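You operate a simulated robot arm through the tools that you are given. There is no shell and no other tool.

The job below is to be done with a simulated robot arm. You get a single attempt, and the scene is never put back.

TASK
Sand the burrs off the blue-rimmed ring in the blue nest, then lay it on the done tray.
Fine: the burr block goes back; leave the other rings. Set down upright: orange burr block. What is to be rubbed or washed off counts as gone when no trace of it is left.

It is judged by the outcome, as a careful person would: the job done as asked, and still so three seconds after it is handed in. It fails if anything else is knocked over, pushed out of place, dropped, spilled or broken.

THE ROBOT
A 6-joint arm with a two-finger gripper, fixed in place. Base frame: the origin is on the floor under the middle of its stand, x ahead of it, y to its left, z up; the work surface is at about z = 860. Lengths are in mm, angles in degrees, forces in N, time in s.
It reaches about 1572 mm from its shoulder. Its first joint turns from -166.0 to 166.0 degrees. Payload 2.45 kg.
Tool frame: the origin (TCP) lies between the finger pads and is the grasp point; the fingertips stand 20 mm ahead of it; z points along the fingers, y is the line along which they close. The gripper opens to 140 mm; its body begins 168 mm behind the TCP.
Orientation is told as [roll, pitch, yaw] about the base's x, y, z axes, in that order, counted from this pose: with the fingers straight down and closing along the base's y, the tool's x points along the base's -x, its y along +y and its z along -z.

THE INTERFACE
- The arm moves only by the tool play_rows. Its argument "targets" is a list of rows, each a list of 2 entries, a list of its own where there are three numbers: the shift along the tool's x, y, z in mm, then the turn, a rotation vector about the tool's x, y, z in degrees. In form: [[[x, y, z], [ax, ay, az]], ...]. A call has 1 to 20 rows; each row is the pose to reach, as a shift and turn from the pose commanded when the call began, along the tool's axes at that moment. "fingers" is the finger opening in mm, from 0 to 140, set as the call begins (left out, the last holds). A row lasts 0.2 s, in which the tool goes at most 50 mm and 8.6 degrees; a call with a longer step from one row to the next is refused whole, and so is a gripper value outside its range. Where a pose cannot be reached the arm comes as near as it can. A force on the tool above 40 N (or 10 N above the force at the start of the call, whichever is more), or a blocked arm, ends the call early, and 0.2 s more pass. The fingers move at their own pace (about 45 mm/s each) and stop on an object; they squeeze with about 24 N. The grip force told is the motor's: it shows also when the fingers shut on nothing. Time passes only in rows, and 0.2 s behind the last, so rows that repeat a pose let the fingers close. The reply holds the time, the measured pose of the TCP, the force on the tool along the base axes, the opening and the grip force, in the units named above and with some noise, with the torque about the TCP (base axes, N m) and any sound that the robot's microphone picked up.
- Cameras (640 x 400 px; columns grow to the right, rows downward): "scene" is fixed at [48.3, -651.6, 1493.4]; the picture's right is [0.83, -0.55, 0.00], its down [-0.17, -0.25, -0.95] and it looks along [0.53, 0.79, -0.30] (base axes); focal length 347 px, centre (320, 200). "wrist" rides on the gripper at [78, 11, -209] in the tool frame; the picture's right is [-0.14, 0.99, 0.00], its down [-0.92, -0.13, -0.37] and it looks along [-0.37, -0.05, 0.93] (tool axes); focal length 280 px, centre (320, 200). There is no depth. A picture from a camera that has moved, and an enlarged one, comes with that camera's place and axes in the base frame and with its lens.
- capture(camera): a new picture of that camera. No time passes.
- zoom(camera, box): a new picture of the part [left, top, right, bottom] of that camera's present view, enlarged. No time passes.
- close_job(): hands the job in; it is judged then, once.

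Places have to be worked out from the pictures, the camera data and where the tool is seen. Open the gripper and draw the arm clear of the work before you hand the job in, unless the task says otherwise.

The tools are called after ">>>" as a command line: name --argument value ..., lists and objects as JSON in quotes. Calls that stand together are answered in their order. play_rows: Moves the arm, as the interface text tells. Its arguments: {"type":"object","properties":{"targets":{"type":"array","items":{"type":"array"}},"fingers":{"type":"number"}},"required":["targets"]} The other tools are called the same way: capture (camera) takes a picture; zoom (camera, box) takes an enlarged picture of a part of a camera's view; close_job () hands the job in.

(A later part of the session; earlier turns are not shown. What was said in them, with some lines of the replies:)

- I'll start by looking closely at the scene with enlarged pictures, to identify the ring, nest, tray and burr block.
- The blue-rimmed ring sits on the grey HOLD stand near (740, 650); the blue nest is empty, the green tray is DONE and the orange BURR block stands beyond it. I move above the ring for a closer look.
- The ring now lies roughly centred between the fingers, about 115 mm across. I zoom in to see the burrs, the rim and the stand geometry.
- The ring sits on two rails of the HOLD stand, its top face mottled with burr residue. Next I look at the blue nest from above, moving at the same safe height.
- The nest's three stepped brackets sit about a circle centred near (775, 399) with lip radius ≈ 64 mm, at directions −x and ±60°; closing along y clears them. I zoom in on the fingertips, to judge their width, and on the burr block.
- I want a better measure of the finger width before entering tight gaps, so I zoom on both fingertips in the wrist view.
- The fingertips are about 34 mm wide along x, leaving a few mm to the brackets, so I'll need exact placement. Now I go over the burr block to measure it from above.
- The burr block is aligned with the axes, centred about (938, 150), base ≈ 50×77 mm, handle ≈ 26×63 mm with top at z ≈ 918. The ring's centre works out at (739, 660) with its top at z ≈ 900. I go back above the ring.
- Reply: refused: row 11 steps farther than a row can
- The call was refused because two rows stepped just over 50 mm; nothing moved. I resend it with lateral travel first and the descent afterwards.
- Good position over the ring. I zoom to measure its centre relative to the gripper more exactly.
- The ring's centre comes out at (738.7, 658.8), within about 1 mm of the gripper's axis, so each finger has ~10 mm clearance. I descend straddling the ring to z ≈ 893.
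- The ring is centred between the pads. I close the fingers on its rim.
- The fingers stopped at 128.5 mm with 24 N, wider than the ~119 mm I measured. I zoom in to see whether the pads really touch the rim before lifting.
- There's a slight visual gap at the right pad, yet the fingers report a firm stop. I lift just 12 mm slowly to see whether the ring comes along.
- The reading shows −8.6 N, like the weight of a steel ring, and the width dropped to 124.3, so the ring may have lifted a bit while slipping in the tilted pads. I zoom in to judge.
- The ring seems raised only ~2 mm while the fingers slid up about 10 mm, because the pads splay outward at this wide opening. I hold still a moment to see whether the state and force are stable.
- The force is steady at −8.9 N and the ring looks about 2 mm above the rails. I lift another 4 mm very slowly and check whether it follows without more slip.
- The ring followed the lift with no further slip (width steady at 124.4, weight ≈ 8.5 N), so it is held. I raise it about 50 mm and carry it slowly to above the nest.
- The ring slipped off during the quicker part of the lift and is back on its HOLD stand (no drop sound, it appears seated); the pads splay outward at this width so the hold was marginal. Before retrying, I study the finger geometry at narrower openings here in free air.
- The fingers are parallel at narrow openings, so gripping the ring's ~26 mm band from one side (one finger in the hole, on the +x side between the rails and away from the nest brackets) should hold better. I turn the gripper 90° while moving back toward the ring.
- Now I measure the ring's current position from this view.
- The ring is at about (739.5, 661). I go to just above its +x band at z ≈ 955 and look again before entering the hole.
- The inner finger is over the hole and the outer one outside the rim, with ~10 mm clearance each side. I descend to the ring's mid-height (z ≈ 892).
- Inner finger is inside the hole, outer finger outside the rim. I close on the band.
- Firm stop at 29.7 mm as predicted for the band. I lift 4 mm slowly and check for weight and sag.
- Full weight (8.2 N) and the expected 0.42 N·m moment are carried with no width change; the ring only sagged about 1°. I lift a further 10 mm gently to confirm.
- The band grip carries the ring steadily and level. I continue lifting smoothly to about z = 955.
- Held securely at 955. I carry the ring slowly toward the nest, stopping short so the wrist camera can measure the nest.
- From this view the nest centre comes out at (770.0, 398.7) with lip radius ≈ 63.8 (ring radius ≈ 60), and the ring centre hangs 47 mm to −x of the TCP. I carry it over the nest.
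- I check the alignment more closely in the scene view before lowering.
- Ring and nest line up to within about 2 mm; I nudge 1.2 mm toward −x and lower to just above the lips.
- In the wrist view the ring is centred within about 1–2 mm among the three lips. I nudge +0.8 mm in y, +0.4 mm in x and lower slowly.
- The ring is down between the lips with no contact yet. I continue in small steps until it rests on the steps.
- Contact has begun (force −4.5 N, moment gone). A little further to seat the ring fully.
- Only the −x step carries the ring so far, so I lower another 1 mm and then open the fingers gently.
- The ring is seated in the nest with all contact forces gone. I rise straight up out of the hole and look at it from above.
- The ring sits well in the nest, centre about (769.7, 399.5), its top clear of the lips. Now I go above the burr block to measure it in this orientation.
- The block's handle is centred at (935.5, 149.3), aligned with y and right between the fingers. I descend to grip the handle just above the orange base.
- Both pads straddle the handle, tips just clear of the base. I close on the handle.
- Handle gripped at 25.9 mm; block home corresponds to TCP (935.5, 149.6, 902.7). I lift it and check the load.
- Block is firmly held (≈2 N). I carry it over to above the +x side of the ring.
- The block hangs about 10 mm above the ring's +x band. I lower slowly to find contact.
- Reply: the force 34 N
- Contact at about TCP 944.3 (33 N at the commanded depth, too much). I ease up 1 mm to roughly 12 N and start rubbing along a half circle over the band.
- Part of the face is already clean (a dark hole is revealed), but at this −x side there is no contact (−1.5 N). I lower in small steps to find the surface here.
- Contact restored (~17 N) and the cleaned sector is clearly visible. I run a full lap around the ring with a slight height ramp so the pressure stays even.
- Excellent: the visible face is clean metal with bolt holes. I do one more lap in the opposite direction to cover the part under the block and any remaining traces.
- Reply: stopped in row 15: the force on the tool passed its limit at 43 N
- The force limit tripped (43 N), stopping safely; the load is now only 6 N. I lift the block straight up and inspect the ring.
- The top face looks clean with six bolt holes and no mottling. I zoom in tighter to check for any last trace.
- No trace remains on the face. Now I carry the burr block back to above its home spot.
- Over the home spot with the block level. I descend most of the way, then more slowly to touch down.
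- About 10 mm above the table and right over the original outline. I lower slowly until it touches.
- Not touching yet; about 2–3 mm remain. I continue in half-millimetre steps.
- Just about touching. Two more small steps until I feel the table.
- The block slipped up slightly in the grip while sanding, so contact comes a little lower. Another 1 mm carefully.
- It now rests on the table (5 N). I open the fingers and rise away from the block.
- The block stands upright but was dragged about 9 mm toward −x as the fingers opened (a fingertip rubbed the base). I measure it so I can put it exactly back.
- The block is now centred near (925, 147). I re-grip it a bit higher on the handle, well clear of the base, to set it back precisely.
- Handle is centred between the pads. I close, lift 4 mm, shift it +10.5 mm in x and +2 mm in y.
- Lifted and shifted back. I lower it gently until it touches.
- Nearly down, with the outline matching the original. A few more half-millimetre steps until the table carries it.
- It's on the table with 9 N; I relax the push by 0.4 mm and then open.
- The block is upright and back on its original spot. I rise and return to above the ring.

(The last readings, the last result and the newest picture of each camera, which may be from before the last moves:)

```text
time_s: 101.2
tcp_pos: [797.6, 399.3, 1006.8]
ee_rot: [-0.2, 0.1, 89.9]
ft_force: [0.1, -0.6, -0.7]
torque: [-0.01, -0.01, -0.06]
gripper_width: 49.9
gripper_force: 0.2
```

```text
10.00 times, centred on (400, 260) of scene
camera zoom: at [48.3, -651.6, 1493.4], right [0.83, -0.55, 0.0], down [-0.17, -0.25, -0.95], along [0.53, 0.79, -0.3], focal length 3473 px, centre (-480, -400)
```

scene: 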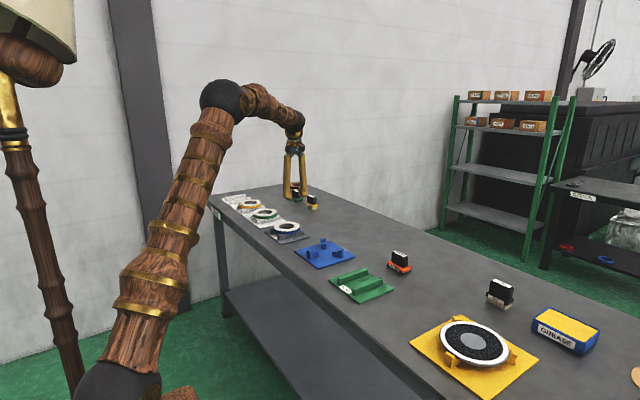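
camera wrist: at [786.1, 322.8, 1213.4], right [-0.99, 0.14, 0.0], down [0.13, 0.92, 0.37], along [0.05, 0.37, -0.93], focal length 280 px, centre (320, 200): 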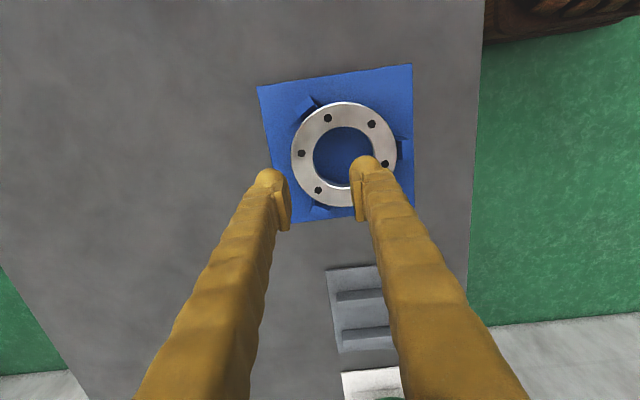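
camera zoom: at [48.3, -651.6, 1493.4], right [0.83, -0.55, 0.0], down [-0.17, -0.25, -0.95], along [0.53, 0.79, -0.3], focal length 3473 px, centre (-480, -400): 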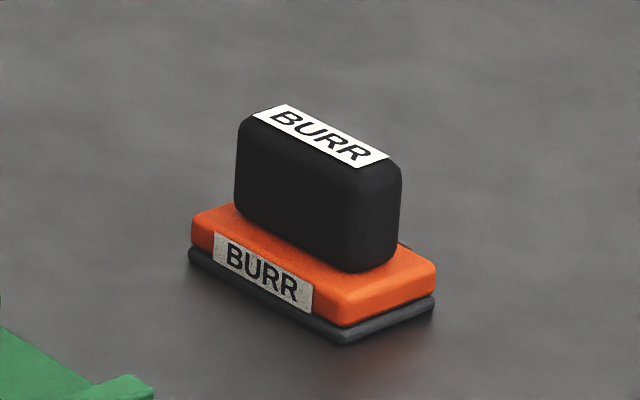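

Ring clean from above too (six holes, no mottling). I position over its +x band and descend in two stages.

>>> play_rows --targets '[[[1, -10, 10], [0, 0, 0]], [[2, -19.3, 25], [0, 0, 0]], [[2, -19.3, 45], [0, 0, 0]], [[2, -19.3, 60], [0, 0, 0]], [[2, -19.3, 70], [0, 0, 0]], [[2, -19.3, 70], [0, 0, 0]]]'

>>> capture --camera "wrist"

>>> zoom --camera "wrist" --box '[280, 70, 480, 270]'

>>> zoom --camera "scene" --box '[300, 215, 370, 270]'

```text
time_s: 102.6
tcp_pos: [819.0, 398.8, 935.9]
ee_rot: [-0.2, -0.2, 89.9]
ft_force: [-0.9, 0.5, 0.1]
torque: [-0.01, -0.03, -0.02]
gripper_width: 50.0
gripper_force: 0.0
```

```text
taken
camera wrist: at [808.2, 319.7, 1144.2], right [-0.99, 0.14, 0.0], down [0.13, 0.92, 0.37], along [0.05, 0.37, -0.93], focal length 280 px, centre (320, 200)
```

wrist: 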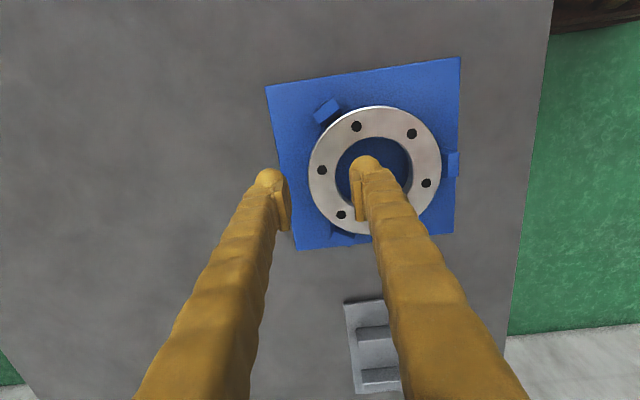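

```text
2.00 times, centred on (380, 170) of wrist
camera zoom: at [808.2, 319.7, 1144.2], right [-0.99, 0.14, 0.0], down [0.13, 0.92, 0.37], along [0.05, 0.37, -0.93], focal length 561 px, centre (200, 260)
```

zoom: 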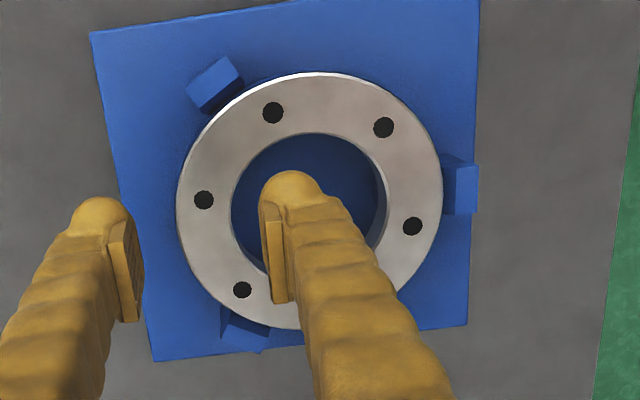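

```text
7.27 times, centred on (335, 242) of scene
camera zoom: at [48.3, -651.6, 1493.4], right [0.83, -0.55, 0.0], down [-0.17, -0.25, -0.95], along [0.53, 0.79, -0.3], focal length 2526 px, centre (211, -109)
```

zoom: 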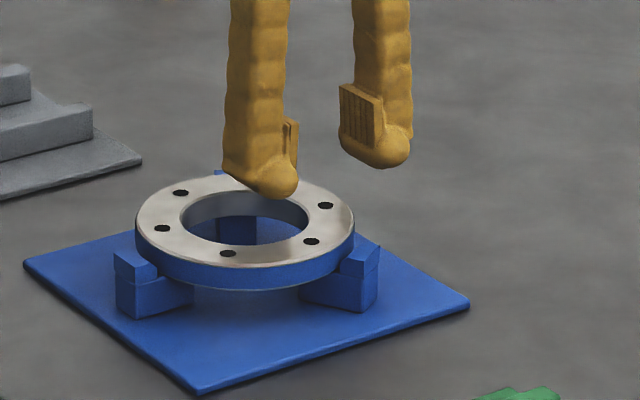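

The ring centre is 50 mm from the TCP, so I shift 2.5 mm toward it and descend around the band.

>>> play_rows --targets '[[[-0.5, 2.5, 6], [0, 0, 0]], [[-0.5, 2.5, 16], [0, 0, 0]], [[-0.5, 2.5, 26], [0, 0, 0]], [[-0.5, 2.5, 35], [0, 0, 0]], [[-0.5, 2.5, 41], [0, 0, 0]], [[-0.5, 2.5, 44], [0, 0, 0]], [[-0.5, 2.5, 44], [0, 0, 0]]]'

>>> capture --camera "wrist"

>>> zoom --camera "scene" --box '[300, 225, 360, 265]'

```text
time_s: 104.2
tcp_pos: [815.6, 398.3, 892.5]
ee_rot: [-0.2, -0.1, 90.0]
ft_force: [-0.4, -0.1, -0.3]
torque: [-0.02, -0.02, 0.03]
gripper_width: 49.9
gripper_force: 0.1
```

```text
taken
camera wrist: at [804.7, 320.2, 1100.1], right [-0.99, 0.14, 0.0], down [0.13, 0.92, 0.37], along [0.05, 0.37, -0.93], focal length 280 px, centre (320, 200)
```

wrist: 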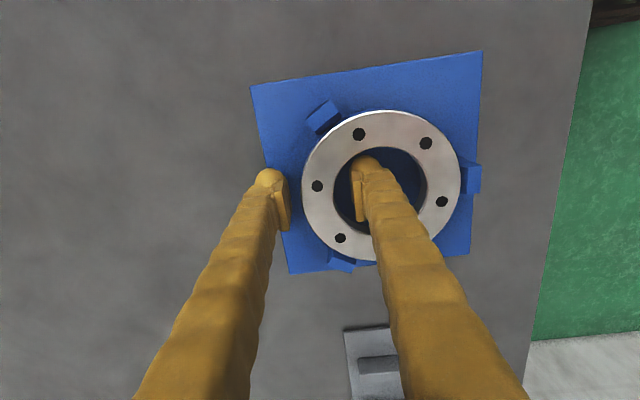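

```text
10.00 times, centred on (330, 245) of scene
camera zoom: at [48.3, -651.6, 1493.4], right [0.83, -0.55, 0.0], down [-0.17, -0.25, -0.95], along [0.53, 0.79, -0.3], focal length 3473 px, centre (220, -250)
```

zoom: 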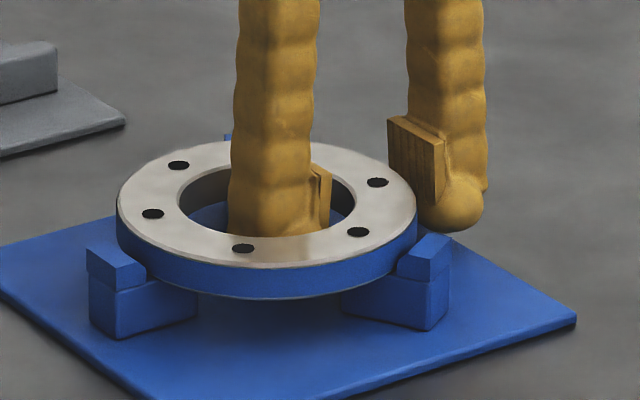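

Good, matching the earlier grip geometry. I close on the band.

>>> play_rows --targets '[[[0, 0, 0], [0, 0, 0]], [[0, 0, 0], [0, 0, 0]], [[0, 0, 0], [0, 0, 0]], [[0, 0, 0], [0, 0, 0]], [[0, 0, 0], [0, 0, 0]]]' --fingers 10

>>> play_rows --targets '[[[0, 0, -0.5], [0, 0, 0]], [[0, 0, -1], [0, 0, 0]], [[0, 0, -1.7], [0, 0, 0]], [[0, 0, -2.5], [0, 0, 0]], [[0, 0, -3.3], [0, 0, 0]], [[0, 0, -4], [0, 0, 0]], [[0, 0, -4], [0, 0, 0]]]'

>>> capture --camera "wrist"

>>> zoom --camera "scene" --box '[300, 225, 360, 265]'

```text
time_s: 105.4
tcp_pos: [815.5, 398.4, 893.3]
ee_rot: [-0.3, 0.0, 90.0]
ft_force: [2.1, 2.6, 1.0]
torque: [0.07, 0.07, -0.18]
gripper_width: 29.6
gripper_force: 23.8
```

```text
time_s: 107.0
tcp_pos: [815.9, 398.9, 895.3]
ee_rot: [-0.3, -0.1, 89.9]
ft_force: [0.8, 0.0, -8.4]
torque: [-0.02, -0.4, 0.03]
gripper_width: 29.6
gripper_force: 24.3
```

```text
taken
camera wrist: at [805.4, 320.6, 1104.2], right [-0.99, 0.14, 0.0], down [0.13, 0.92, 0.37], along [0.05, 0.37, -0.93], focal length 280 px, centre (320, 200)
```

wrist: 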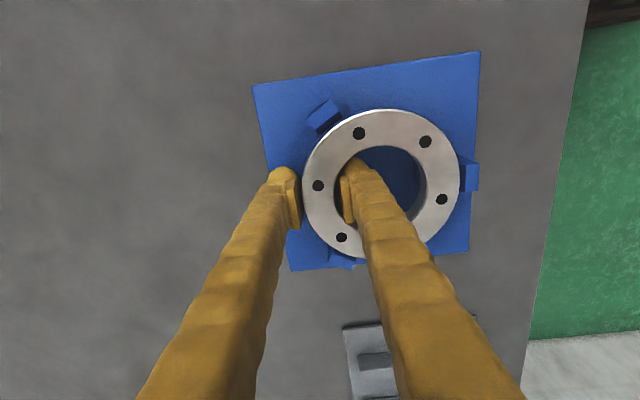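

```text
10.00 times, centred on (330, 245) of scene
camera zoom: at [48.3, -651.6, 1493.4], right [0.83, -0.55, 0.0], down [-0.17, -0.25, -0.95], along [0.53, 0.79, -0.3], focal length 3473 px, centre (220, -250)
```

zoom: 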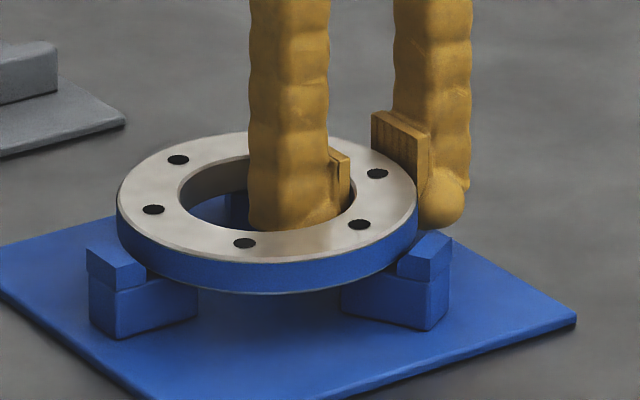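

Same solid hold as before (8.4 N, −0.40 N·m). I lift gently out of the nest.

>>> play_rows --targets '[[[0, 0, -1], [0, 0, 0]], [[0, 0, -2.5], [0, 0, 0]], [[0, 0, -4.5], [0, 0, 0]], [[0, 0, -7], [0, 0, 0]], [[0, 0, -10], [0, 0, 0]], [[0, 0, -13.5], [0, 0, 0]], [[0, 0, -17], [0, 0, 0]], [[0, 0, -21], [0, 0, 0]], [[0, 0, -25], [0, 0, 0]], [[0, 0, -29], [0, 0, 0]], [[0, 0, -33], [0, 0, 0]], [[0, 0, -37], [0, 0, 0]], [[0, 0, -41], [0, 0, 0]], [[0, 0, -45], [0, 0, 0]], [[0, 0, -49], [0, 0, 0]], [[0, 0, -52.5], [0, 0, 0]], [[0, 0, -55], [0, 0, 0]], [[0, 0, -57], [0, 0, 0]], [[0, 0, -58], [0, 0, 0]], [[0, 0, -58], [0, 0, 0]]]'

>>> capture --camera "wrist"

>>> zoom --camera "scene" --box '[295, 205, 375, 265]'

```text
time_s: 111.2
tcp_pos: [816.8, 397.9, 955.4]
ee_rot: [-0.1, 0.0, 90.0]
ft_force: [-0.7, 0.5, -8.2]
torque: [0.0, -0.42, 0.02]
gripper_width: 29.8
gripper_force: 24.5
```

```text
taken
camera wrist: at [805.5, 320.6, 1162.7], right [-0.99, 0.14, 0.0], down [0.13, 0.92, 0.37], along [0.05, 0.37, -0.93], focal length 280 px, centre (320, 200)
```

wrist: 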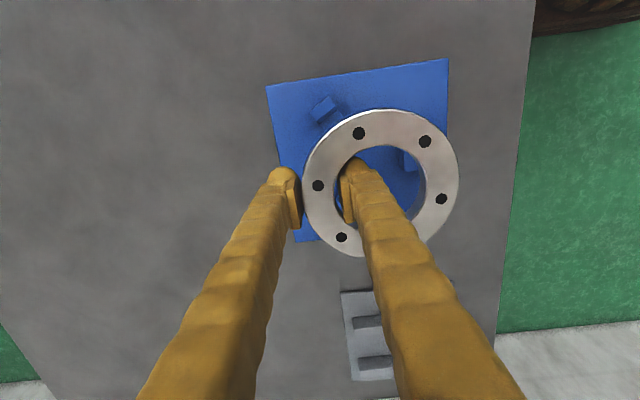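

```text
6.67 times, centred on (335, 235) of scene
camera zoom: at [48.3, -651.6, 1493.4], right [0.83, -0.55, 0.0], down [-0.17, -0.25, -0.95], along [0.53, 0.79, -0.3], focal length 2315 px, centre (220, -33)
```

zoom: 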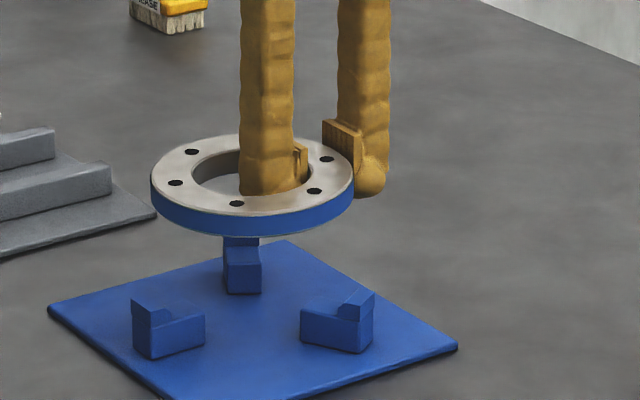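

Held firmly. I carry it toward the DONE tray, stopping short to measure the tray's rails.

>>> play_rows --targets '[[[1.5, 0.3, 0], [0, 0, 0]], [[4.5, 1, 0], [0, 0, 0]], [[9, 2, 0], [0, 0, 0]], [[15, 3.3, 0], [0, 0, 0]], [[23, 5, 0], [0, 0, 0]], [[33, 7.2, 0], [0, 0, 0]], [[44, 9.5, 0], [0, 0, 0]], [[55, 12, 0], [0, 0, 0]], [[66, 14.3, 0], [0, 0, 0]], [[77, 16.7, 0], [0, 0, 0]], [[87, 18.8, 0], [0, 0, 0]], [[96, 20.8, 0], [0, 0, 0]], [[104, 22.5, 0], [0, 0, 0]], [[111, 24, 0], [0, 0, 0]], [[117, 25.2, 0], [0, 0, 0]], [[122, 26.2, 0], [0, 0, 0]], [[125.5, 27, 0], [0, 0, 0]], [[127.5, 27.5, 0], [0, 0, 0]], [[128, 27.5, 0], [0, 0, 0]], [[128, 27.5, 0], [0, 0, 0]]]'

>>> capture --camera "wrist"

>>> zoom --camera "wrist" --box '[260, 0, 500, 150]'

```text
time_s: 115.4
tcp_pos: [789.1, 270.5, 954.6]
ee_rot: [-0.1, 0.0, 89.9]
ft_force: [0.0, -0.4, -9.2]
torque: [-0.03, -0.39, -0.03]
gripper_width: 29.8
gripper_force: 23.9
```

```text
taken
camera wrist: at [778.0, 192.8, 1162.6], right [-0.99, 0.14, 0.0], down [0.13, 0.92, 0.37], along [0.05, 0.37, -0.93], focal length 280 px, centre (320, 200)
```

wrist: 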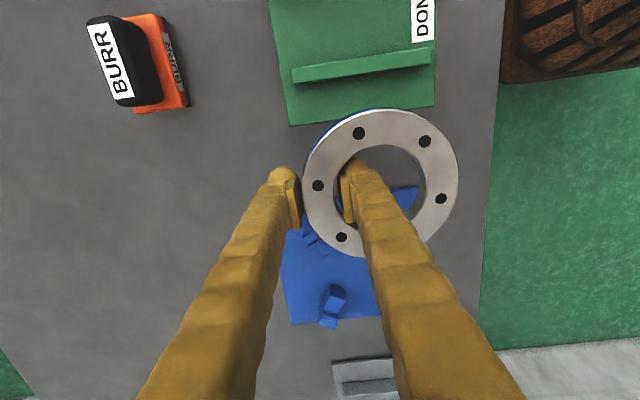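

```text
2.67 times, centred on (380, 75) of wrist
camera zoom: at [778.0, 192.8, 1162.6], right [-0.99, 0.14, 0.0], down [0.13, 0.92, 0.37], along [0.05, 0.37, -0.93], focal length 748 px, centre (160, 533)
```

zoom: 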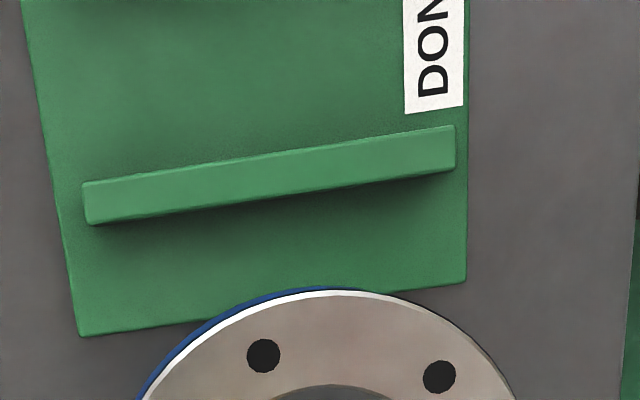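

The tray's centre comes out at about (739, 140) with rails at y ≈ 103 and 177. I carry the ring over it.

>>> play_rows --targets '[[[1.5, 0, 0], [0, 0, 0]], [[4.5, 0.1, 0], [0, 0, 0]], [[9, 0.2, 0], [0, 0, 0]], [[15, 0.3, 0], [0, 0, 0]], [[23, 0.5, 0], [0, 0, 0]], [[33, 0.7, 0], [0, 0, 0]], [[44, 0.9, 0], [0, 0, 0]], [[55, 1.1, 0], [0, 0, 0]], [[66, 1.4, 0], [0, 0, 0]], [[77, 1.6, 0], [0, 0, 0]], [[87, 1.8, 0], [0, 0, 0]], [[97, 2.0, 0], [0, 0, 0]], [[106, 2.2, 0], [0, 0, 0]], [[113.5, 2.4, 0], [0, 0, 0]], [[120, 2.5, 0], [0, 0, 0]], [[125, 2.6, 0], [0, 0, 0]], [[128.5, 2.7, 0], [0, 0, 0]], [[130.3, 2.7, 0], [0, 0, 0]], [[130.3, 2.7, 0], [0, 0, 0]]]'

>>> capture --camera "wrist"

>>> zoom --camera "scene" --box '[320, 220, 420, 310]'

```text
time_s: 119.4
tcp_pos: [786.9, 139.5, 954.4]
ee_rot: [-0.3, -0.1, 90.0]
ft_force: [1.1, 0.5, -9.3]
torque: [-0.01, -0.4, 0.0]
gripper_width: 29.9
gripper_force: 24.3
```

```text
taken
camera wrist: at [775.9, 61.3, 1162.7], right [-0.99, 0.14, 0.0], down [0.13, 0.92, 0.37], along [0.05, 0.37, -0.93], focal length 280 px, centre (320, 200)
```

wrist: 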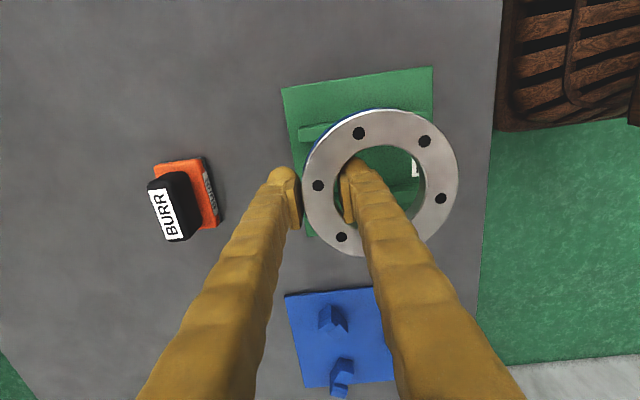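

```text
4.44 times, centred on (370, 265) of scene
camera zoom: at [48.3, -651.6, 1493.4], right [0.83, -0.55, 0.0], down [-0.17, -0.25, -0.95], along [0.53, 0.79, -0.3], focal length 1543 px, centre (98, -89)
```

zoom: 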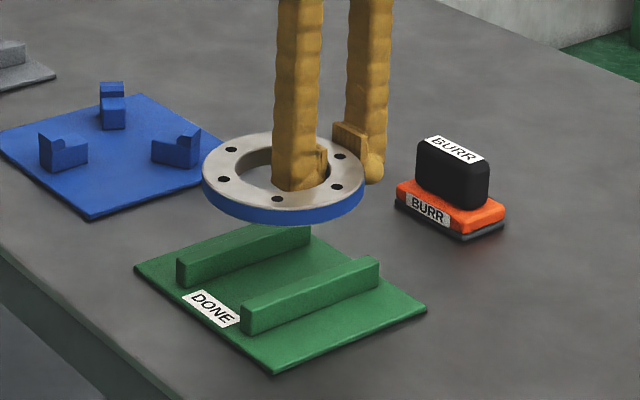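

Well placed above the DONE rails. I lower it smoothly to just above them.

>>> play_rows --targets '[[[0, 0, 1.5], [0, 0, 0]], [[0, 0, 4], [0, 0, 0]], [[0, 0, 8], [0, 0, 0]], [[0, 0, 13], [0, 0, 0]], [[0, 0, 18], [0, 0, 0]], [[0, 0, 23], [0, 0, 0]], [[0, 0, 28], [0, 0, 0]], [[0, 0, 33], [0, 0, 0]], [[0, 0, 38], [0, 0, 0]], [[0, 0, 42.5], [0, 0, 0]], [[0, 0, 46], [0, 0, 0]], [[0, 0, 49], [0, 0, 0]], [[0, 0, 51], [0, 0, 0]], [[0, 0, 52], [0, 0, 0]], [[0, 0, 52], [0, 0, 0]]]'

>>> capture --camera "wrist"

>>> zoom --camera "scene" --box '[330, 240, 410, 300]'

```text
time_s: 122.6
tcp_pos: [786.3, 139.9, 901.7]
ee_rot: [-0.2, 0.0, 89.9]
ft_force: [-0.3, 0.4, -8.3]
torque: [-0.04, -0.4, 0.04]
gripper_width: 29.5
gripper_force: 24.1
```

```text
taken
camera wrist: at [775.2, 61.5, 1109.5], right [-0.99, 0.14, 0.0], down [0.13, 0.92, 0.37], along [0.05, 0.37, -0.93], focal length 280 px, centre (320, 200)
```

wrist: 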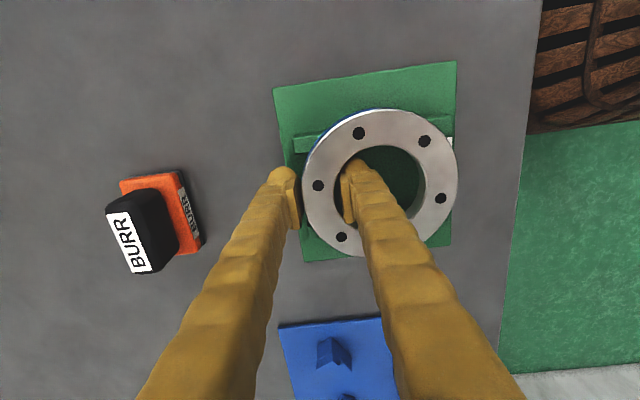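

```text
6.67 times, centred on (370, 270) of scene
camera zoom: at [48.3, -651.6, 1493.4], right [0.83, -0.55, 0.0], down [-0.17, -0.25, -0.95], along [0.53, 0.79, -0.3], focal length 2315 px, centre (-13, -267)
```

zoom: 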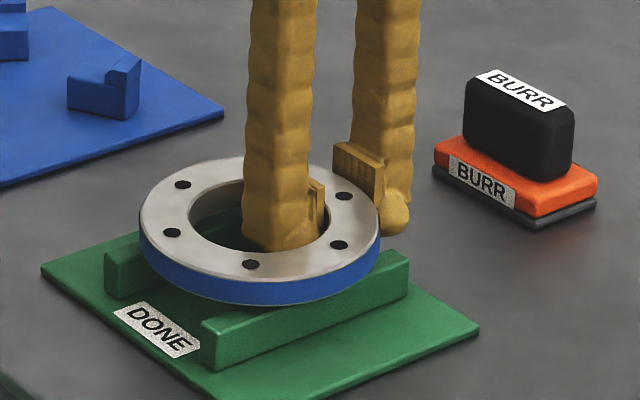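

The ring hovers a few mm above the rails, centred. I lower in small steps to feel the contact.

>>> play_rows --targets '[[[0, 0, 1], [0, 0, 0]], [[0, 0, 2.2], [0, 0, 0]], [[0, 0, 3.4], [0, 0, 0]], [[0, 0, 4.6], [0, 0, 0]], [[0, 0, 5.8], [0, 0, 0]], [[0, 0, 6.8], [0, 0, 0]], [[0, 0, 6.8], [0, 0, 0]]]'

>>> zoom --camera "scene" --box '[335, 245, 395, 290]'

```text
time_s: 124.2
tcp_pos: [786.9, 139.3, 895.5]
ee_rot: [-0.2, 0.0, 90.1]
ft_force: [1.1, -2.2, -4.4]
torque: [0.02, 0.05, 0.09]
gripper_width: 29.6
gripper_force: 24.1
```

```text
8.89 times, centred on (365, 268) of scene
camera zoom: at [48.3, -651.6, 1493.4], right [0.83, -0.55, 0.0], down [-0.17, -0.25, -0.95], along [0.53, 0.79, -0.3], focal length 3087 px, centre (-80, -400)
```

zoom: 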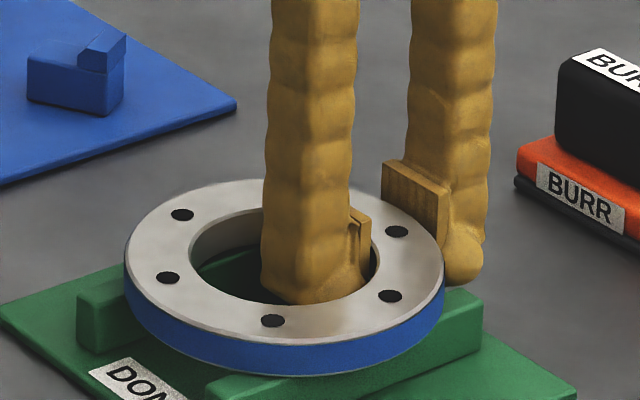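

First contact felt on the −x side. I continue gently until the rails carry it fully.

>>> play_rows --targets '[[[0, 0, 0.6], [0, 0, 0]], [[0, 0, 1.2], [0, 0, 0]], [[0, 0, 1.8], [0, 0, 0]], [[0, 0, 1.8], [0, 0, 0]]]'

>>> zoom --camera "scene" --box '[335, 245, 395, 290]'

```text
time_s: 125.2
tcp_pos: [786.0, 139.0, 894.1]
ee_rot: [-0.1, 0.0, 89.9]
ft_force: [1.6, 0.7, -4.0]
torque: [0.04, 0.09, 0.0]
gripper_width: 29.4
gripper_force: 23.9
```

```text
8.89 times, centred on (365, 268) of scene
camera zoom: at [48.3, -651.6, 1493.4], right [0.83, -0.55, 0.0], down [-0.17, -0.25, -0.95], along [0.53, 0.79, -0.3], focal length 3087 px, centre (-80, -400)
```

zoom: 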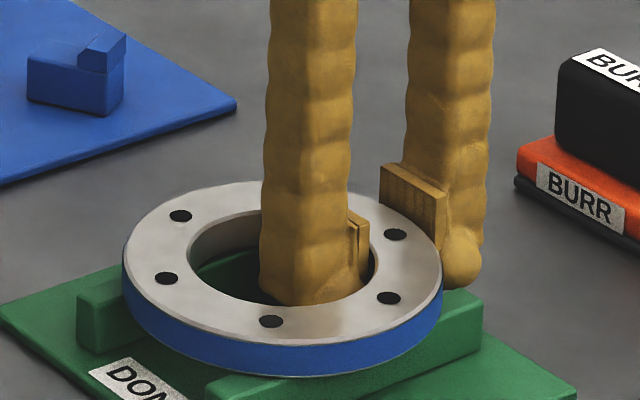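

Still partly hanging on the grip side; a little further.

>>> play_rows --targets '[[[0, 0, 0.5], [0, 0, 0]], [[0, 0, 1.0], [0, 0, 0]], [[0, 0, 1.0], [0, 0, 0]]]'

>>> zoom --camera "scene" --box '[335, 245, 395, 290]'

```text
time_s: 126.0
tcp_pos: [786.4, 140.1, 891.7]
ee_rot: [-0.2, 0.0, 90.0]
ft_force: [2.8, 0.2, -1.1]
torque: [0.03, 0.27, -0.04]
gripper_width: 29.7
gripper_force: 23.5
```

```text
8.89 times, centred on (365, 268) of scene
camera zoom: at [48.3, -651.6, 1493.4], right [0.83, -0.55, 0.0], down [-0.17, -0.25, -0.95], along [0.53, 0.79, -0.3], focal length 3087 px, centre (-80, -400)
```

zoom: 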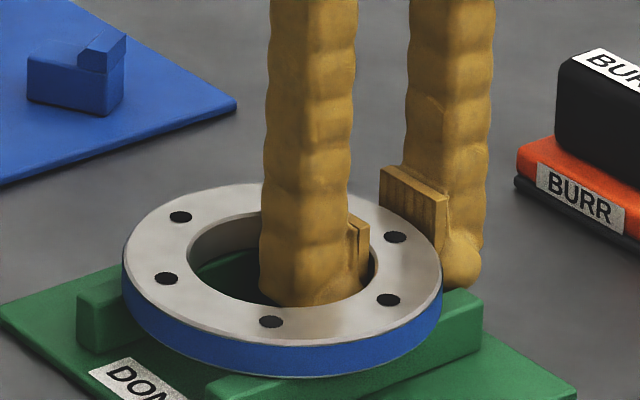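

Nearly all the weight is on the rails. A last 0.7 mm, then I'll open.

>>> play_rows --targets '[[[0, 0, 0.4], [0, 0, 0]], [[0, 0, 0.7], [0, 0, 0]], [[0, 0, 0.7], [0, 0, 0]]]'

```text
time_s: 126.8
tcp_pos: [785.3, 139.7, 892.2]
ee_rot: [-0.2, 0.0, 90.2]
ft_force: [-6.5, -4.6, 11.5]
torque: [0.01, 0.05, 0.01]
gripper_width: 29.5
gripper_force: 23.8
```

The ring is seated flat (torque near zero, 11 N push). I relax 0.4 mm and open the fingers.

>>> play_rows --targets '[[[0, 0, -0.4], [0, 0, 0]], [[0, 0, -0.4], [0, 0, 0]]]'

>>> play_rows --targets '[[[0, 0, 0], [0, 0, 0]], [[0, 0, 0], [0, 0, 0]], [[0, 0, 0], [0, 0, 0]], [[0, 0, 0], [0, 0, 0]]]' --fingers 50

>>> capture --camera "wrist"

>>> zoom --camera "scene" --box '[335, 245, 395, 290]'

```text
time_s: 127.4
tcp_pos: [786.1, 141.1, 893.1]
ee_rot: [-0.2, -0.1, 90.0]
ft_force: [-5.9, -0.7, 3.6]
torque: [0.03, -0.15, 0.03]
gripper_width: 29.4
gripper_force: 23.7
```

```text
time_s: 128.4
tcp_pos: [786.4, 139.9, 892.7]
ee_rot: [-0.2, 0.0, 90.0]
ft_force: [0.4, -0.7, 0.2]
torque: [0.02, 0.01, 0.01]
gripper_width: 50.1
gripper_force: 0.1
```

```text
taken
camera wrist: at [775.5, 61.8, 1100.3], right [-0.99, 0.14, 0.0], down [0.13, 0.92, 0.37], along [0.05, 0.37, -0.93], focal length 280 px, centre (320, 200)
```

wrist: 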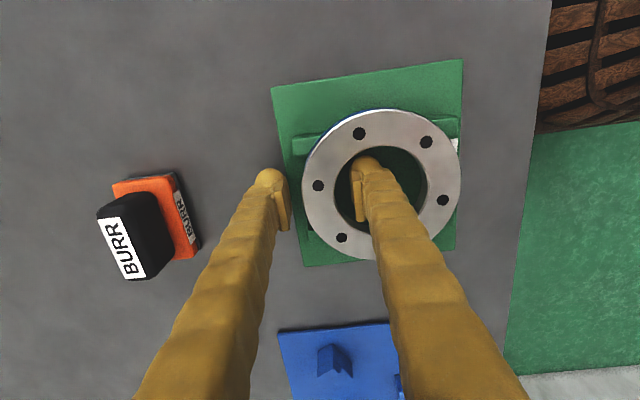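

```text
8.89 times, centred on (365, 268) of scene
camera zoom: at [48.3, -651.6, 1493.4], right [0.83, -0.55, 0.0], down [-0.17, -0.25, -0.95], along [0.53, 0.79, -0.3], focal length 3087 px, centre (-80, -400)
```

zoom: 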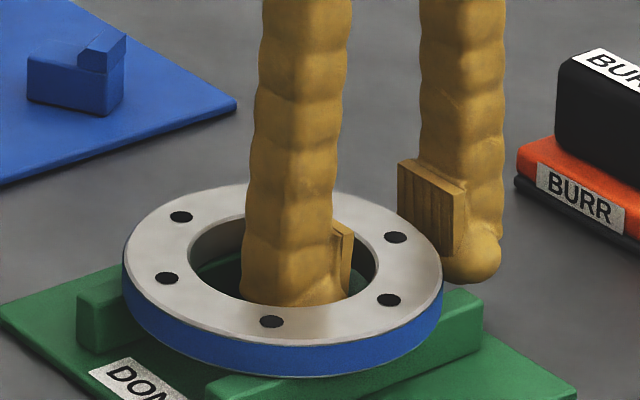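

The ring is released and lies flat on the DONE rails. I rise straight up out of the hole, then draw the arm well clear.

>>> play_rows --targets '[[[0, 0, -4], [0, 0, 0]], [[0, 0, -12], [0, 0, 0]], [[0, 0, -25], [0, 0, 0]], [[0, 0, -45], [0, 0, 0]], [[0, 0, -75], [0, 0, 0]], [[0, 0, -110], [0, 0, 0]], [[0, 0, -150], [0, 0, 0]], [[0, 0, -190], [0, 0, 0]], [[0, 0, -230], [0, 0, 0]], [[0, 30, -260], [0, 0, 0]], [[0, 60, -285], [0, 0, 0]], [[0, 80, -300], [0, 0, 0]], [[0, 80, -300], [0, 0, 0]]]'

>>> capture --camera "wrist"

>>> capture --camera "scene"

>>> zoom --camera "scene" --box '[330, 245, 410, 305]'

```text
time_s: 131.2
tcp_pos: [702.7, 138.8, 1194.2]
ee_rot: [-0.1, -0.1, 90.0]
ft_force: [0.0, -0.1, 0.9]
torque: [0.0, -0.05, 0.04]
gripper_width: 50.2
gripper_force: 0.1
```

```text
taken
camera wrist: at [691.6, 61.9, 1400.7], right [-0.99, 0.14, 0.0], down [0.13, 0.92, 0.37], along [0.05, 0.37, -0.93], focal length 280 px, centre (320, 200)
```

wrist: 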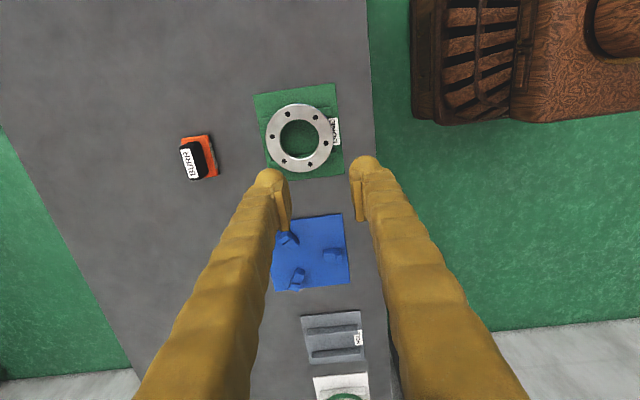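

```text
taken
```

scene: 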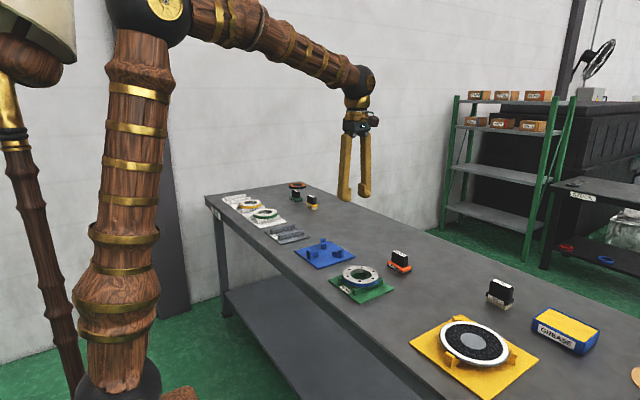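

```text
6.67 times, centred on (370, 275) of scene
camera zoom: at [48.3, -651.6, 1493.4], right [0.83, -0.55, 0.0], down [-0.17, -0.25, -0.95], along [0.53, 0.79, -0.3], focal length 2315 px, centre (-13, -300)
```

zoom: 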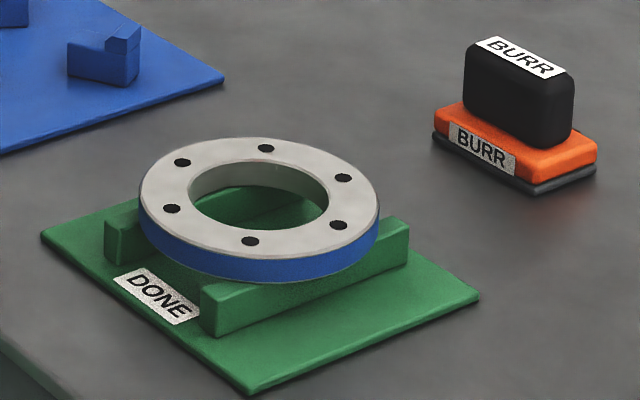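

Everything looks in order. I take a last close look at the ring's face and the neighbouring rings before handing in.

>>> zoom --camera "wrist" --box '[250, 80, 350, 190]'

>>> zoom --camera "scene" --box '[345, 258, 385, 288]'

>>> zoom --camera "scene" --box '[200, 170, 360, 270]'

```text
3.64 times, centred on (300, 135) of wrist
camera zoom: at [691.6, 61.9, 1400.7], right [-0.99, 0.14, 0.0], down [0.13, 0.92, 0.37], along [0.05, 0.37, -0.93], focal length 1020 px, centre (393, 436)
```

zoom: 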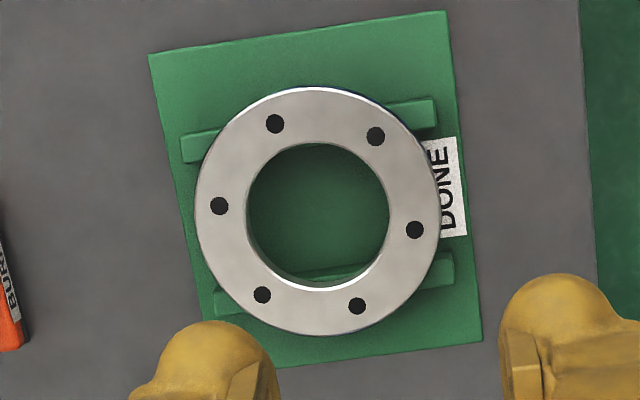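

```text
13.33 times, centred on (365, 273) of scene
camera zoom: at [48.3, -651.6, 1493.4], right [0.83, -0.55, 0.0], down [-0.17, -0.25, -0.95], along [0.53, 0.79, -0.3], focal length 4630 px, centre (-280, -773)
```

zoom: 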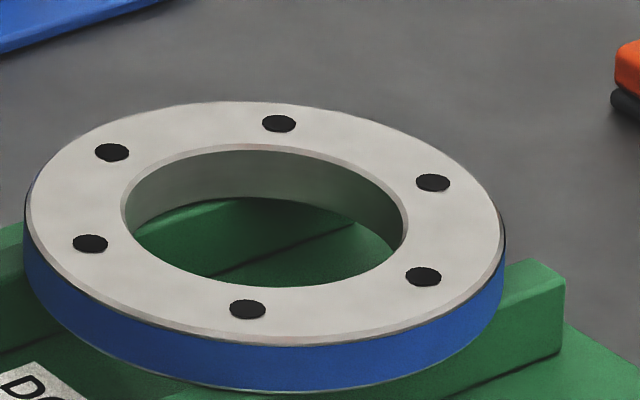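

```text
4.00 times, centred on (280, 220) of scene
camera zoom: at [48.3, -651.6, 1493.4], right [0.83, -0.55, 0.0], down [-0.17, -0.25, -0.95], along [0.53, 0.79, -0.3], focal length 1389 px, centre (480, 120)
```

zoom: 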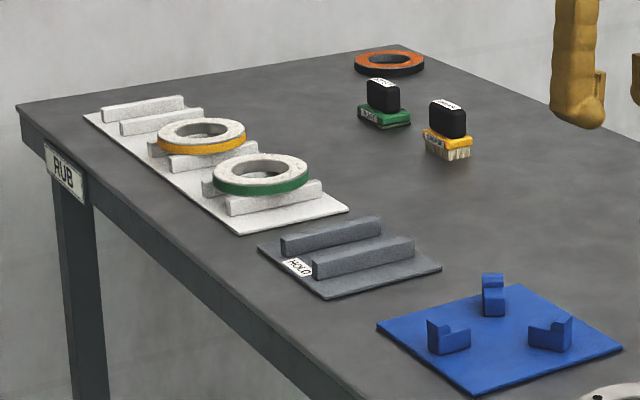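

The ring's face is spotless, the burr block is home and upright, and the other rings, brushes and trays are untouched. I open the gripper fully and draw back a little more before handing in.

>>> play_rows --targets '[[[0, 20, -20], [0, 0, 0]], [[0, 50, -40], [0, 0, 0]], [[0, 70, -50], [0, 0, 0]], [[0, 70, -50], [0, 0, 0]], [[0, 70, -50], [0, 0, 0]], [[0, 70, -50], [0, 0, 0]], [[0, 70, -50], [0, 0, 0]], [[0, 70, -50], [0, 0, 0]]]' --fingers 140

>>> capture --camera "scene"

```text
time_s: 133.0
tcp_pos: [634.5, 139.4, 1241.8]
ee_rot: [-0.1, -0.2, 90.0]
ft_force: [0.0, 0.1, 0.0]
torque: [0.05, 0.01, -0.02]
gripper_width: 139.8
gripper_force: 0.0
```

```text
taken
```

scene: 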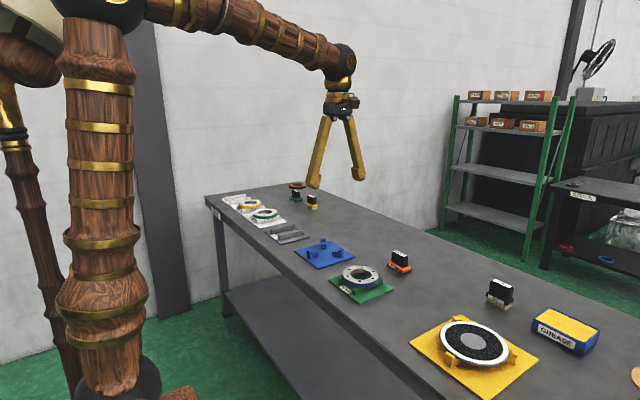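

The arm is clear and the gripper open; ring on the DONE tray, burr block home, everything else as it was. I hand the job in.

>>> close_job

```text
The job is handed in.
```

The blue-rimmed ring has been sanded clean in the blue nest and now lies flat on the DONE tray. The job is handed in.

- **Burrs:** close-up pictures of the ring's top face show bare metal with six bolt holes and no trace of burrs left. I never got a view of the underside, so I sanded and checked only the top face.
- **Burr block:** it stands upright on its original spot. It slid about 10 mm when I first let go of it, so I gripped it again and set it back; the final picture matches where it started.
- **A slip along the way:** my first grip, across the outside of the ring, gave way during the lift and the ring dropped back onto its HOLD stand. No impact sound was reported and the ring looked undamaged. I then held it by one side of the band, which stayed firm through the rest of the job.
- **One force stop:** during the last sanding lap the force limit tripped at 43 N and the arm stopped by itself. The ring stayed seated in the nest.
- **Everything else:** in the last pictures the other rings, brushes and trays are in their original places. The gripper is open and clear of the work.
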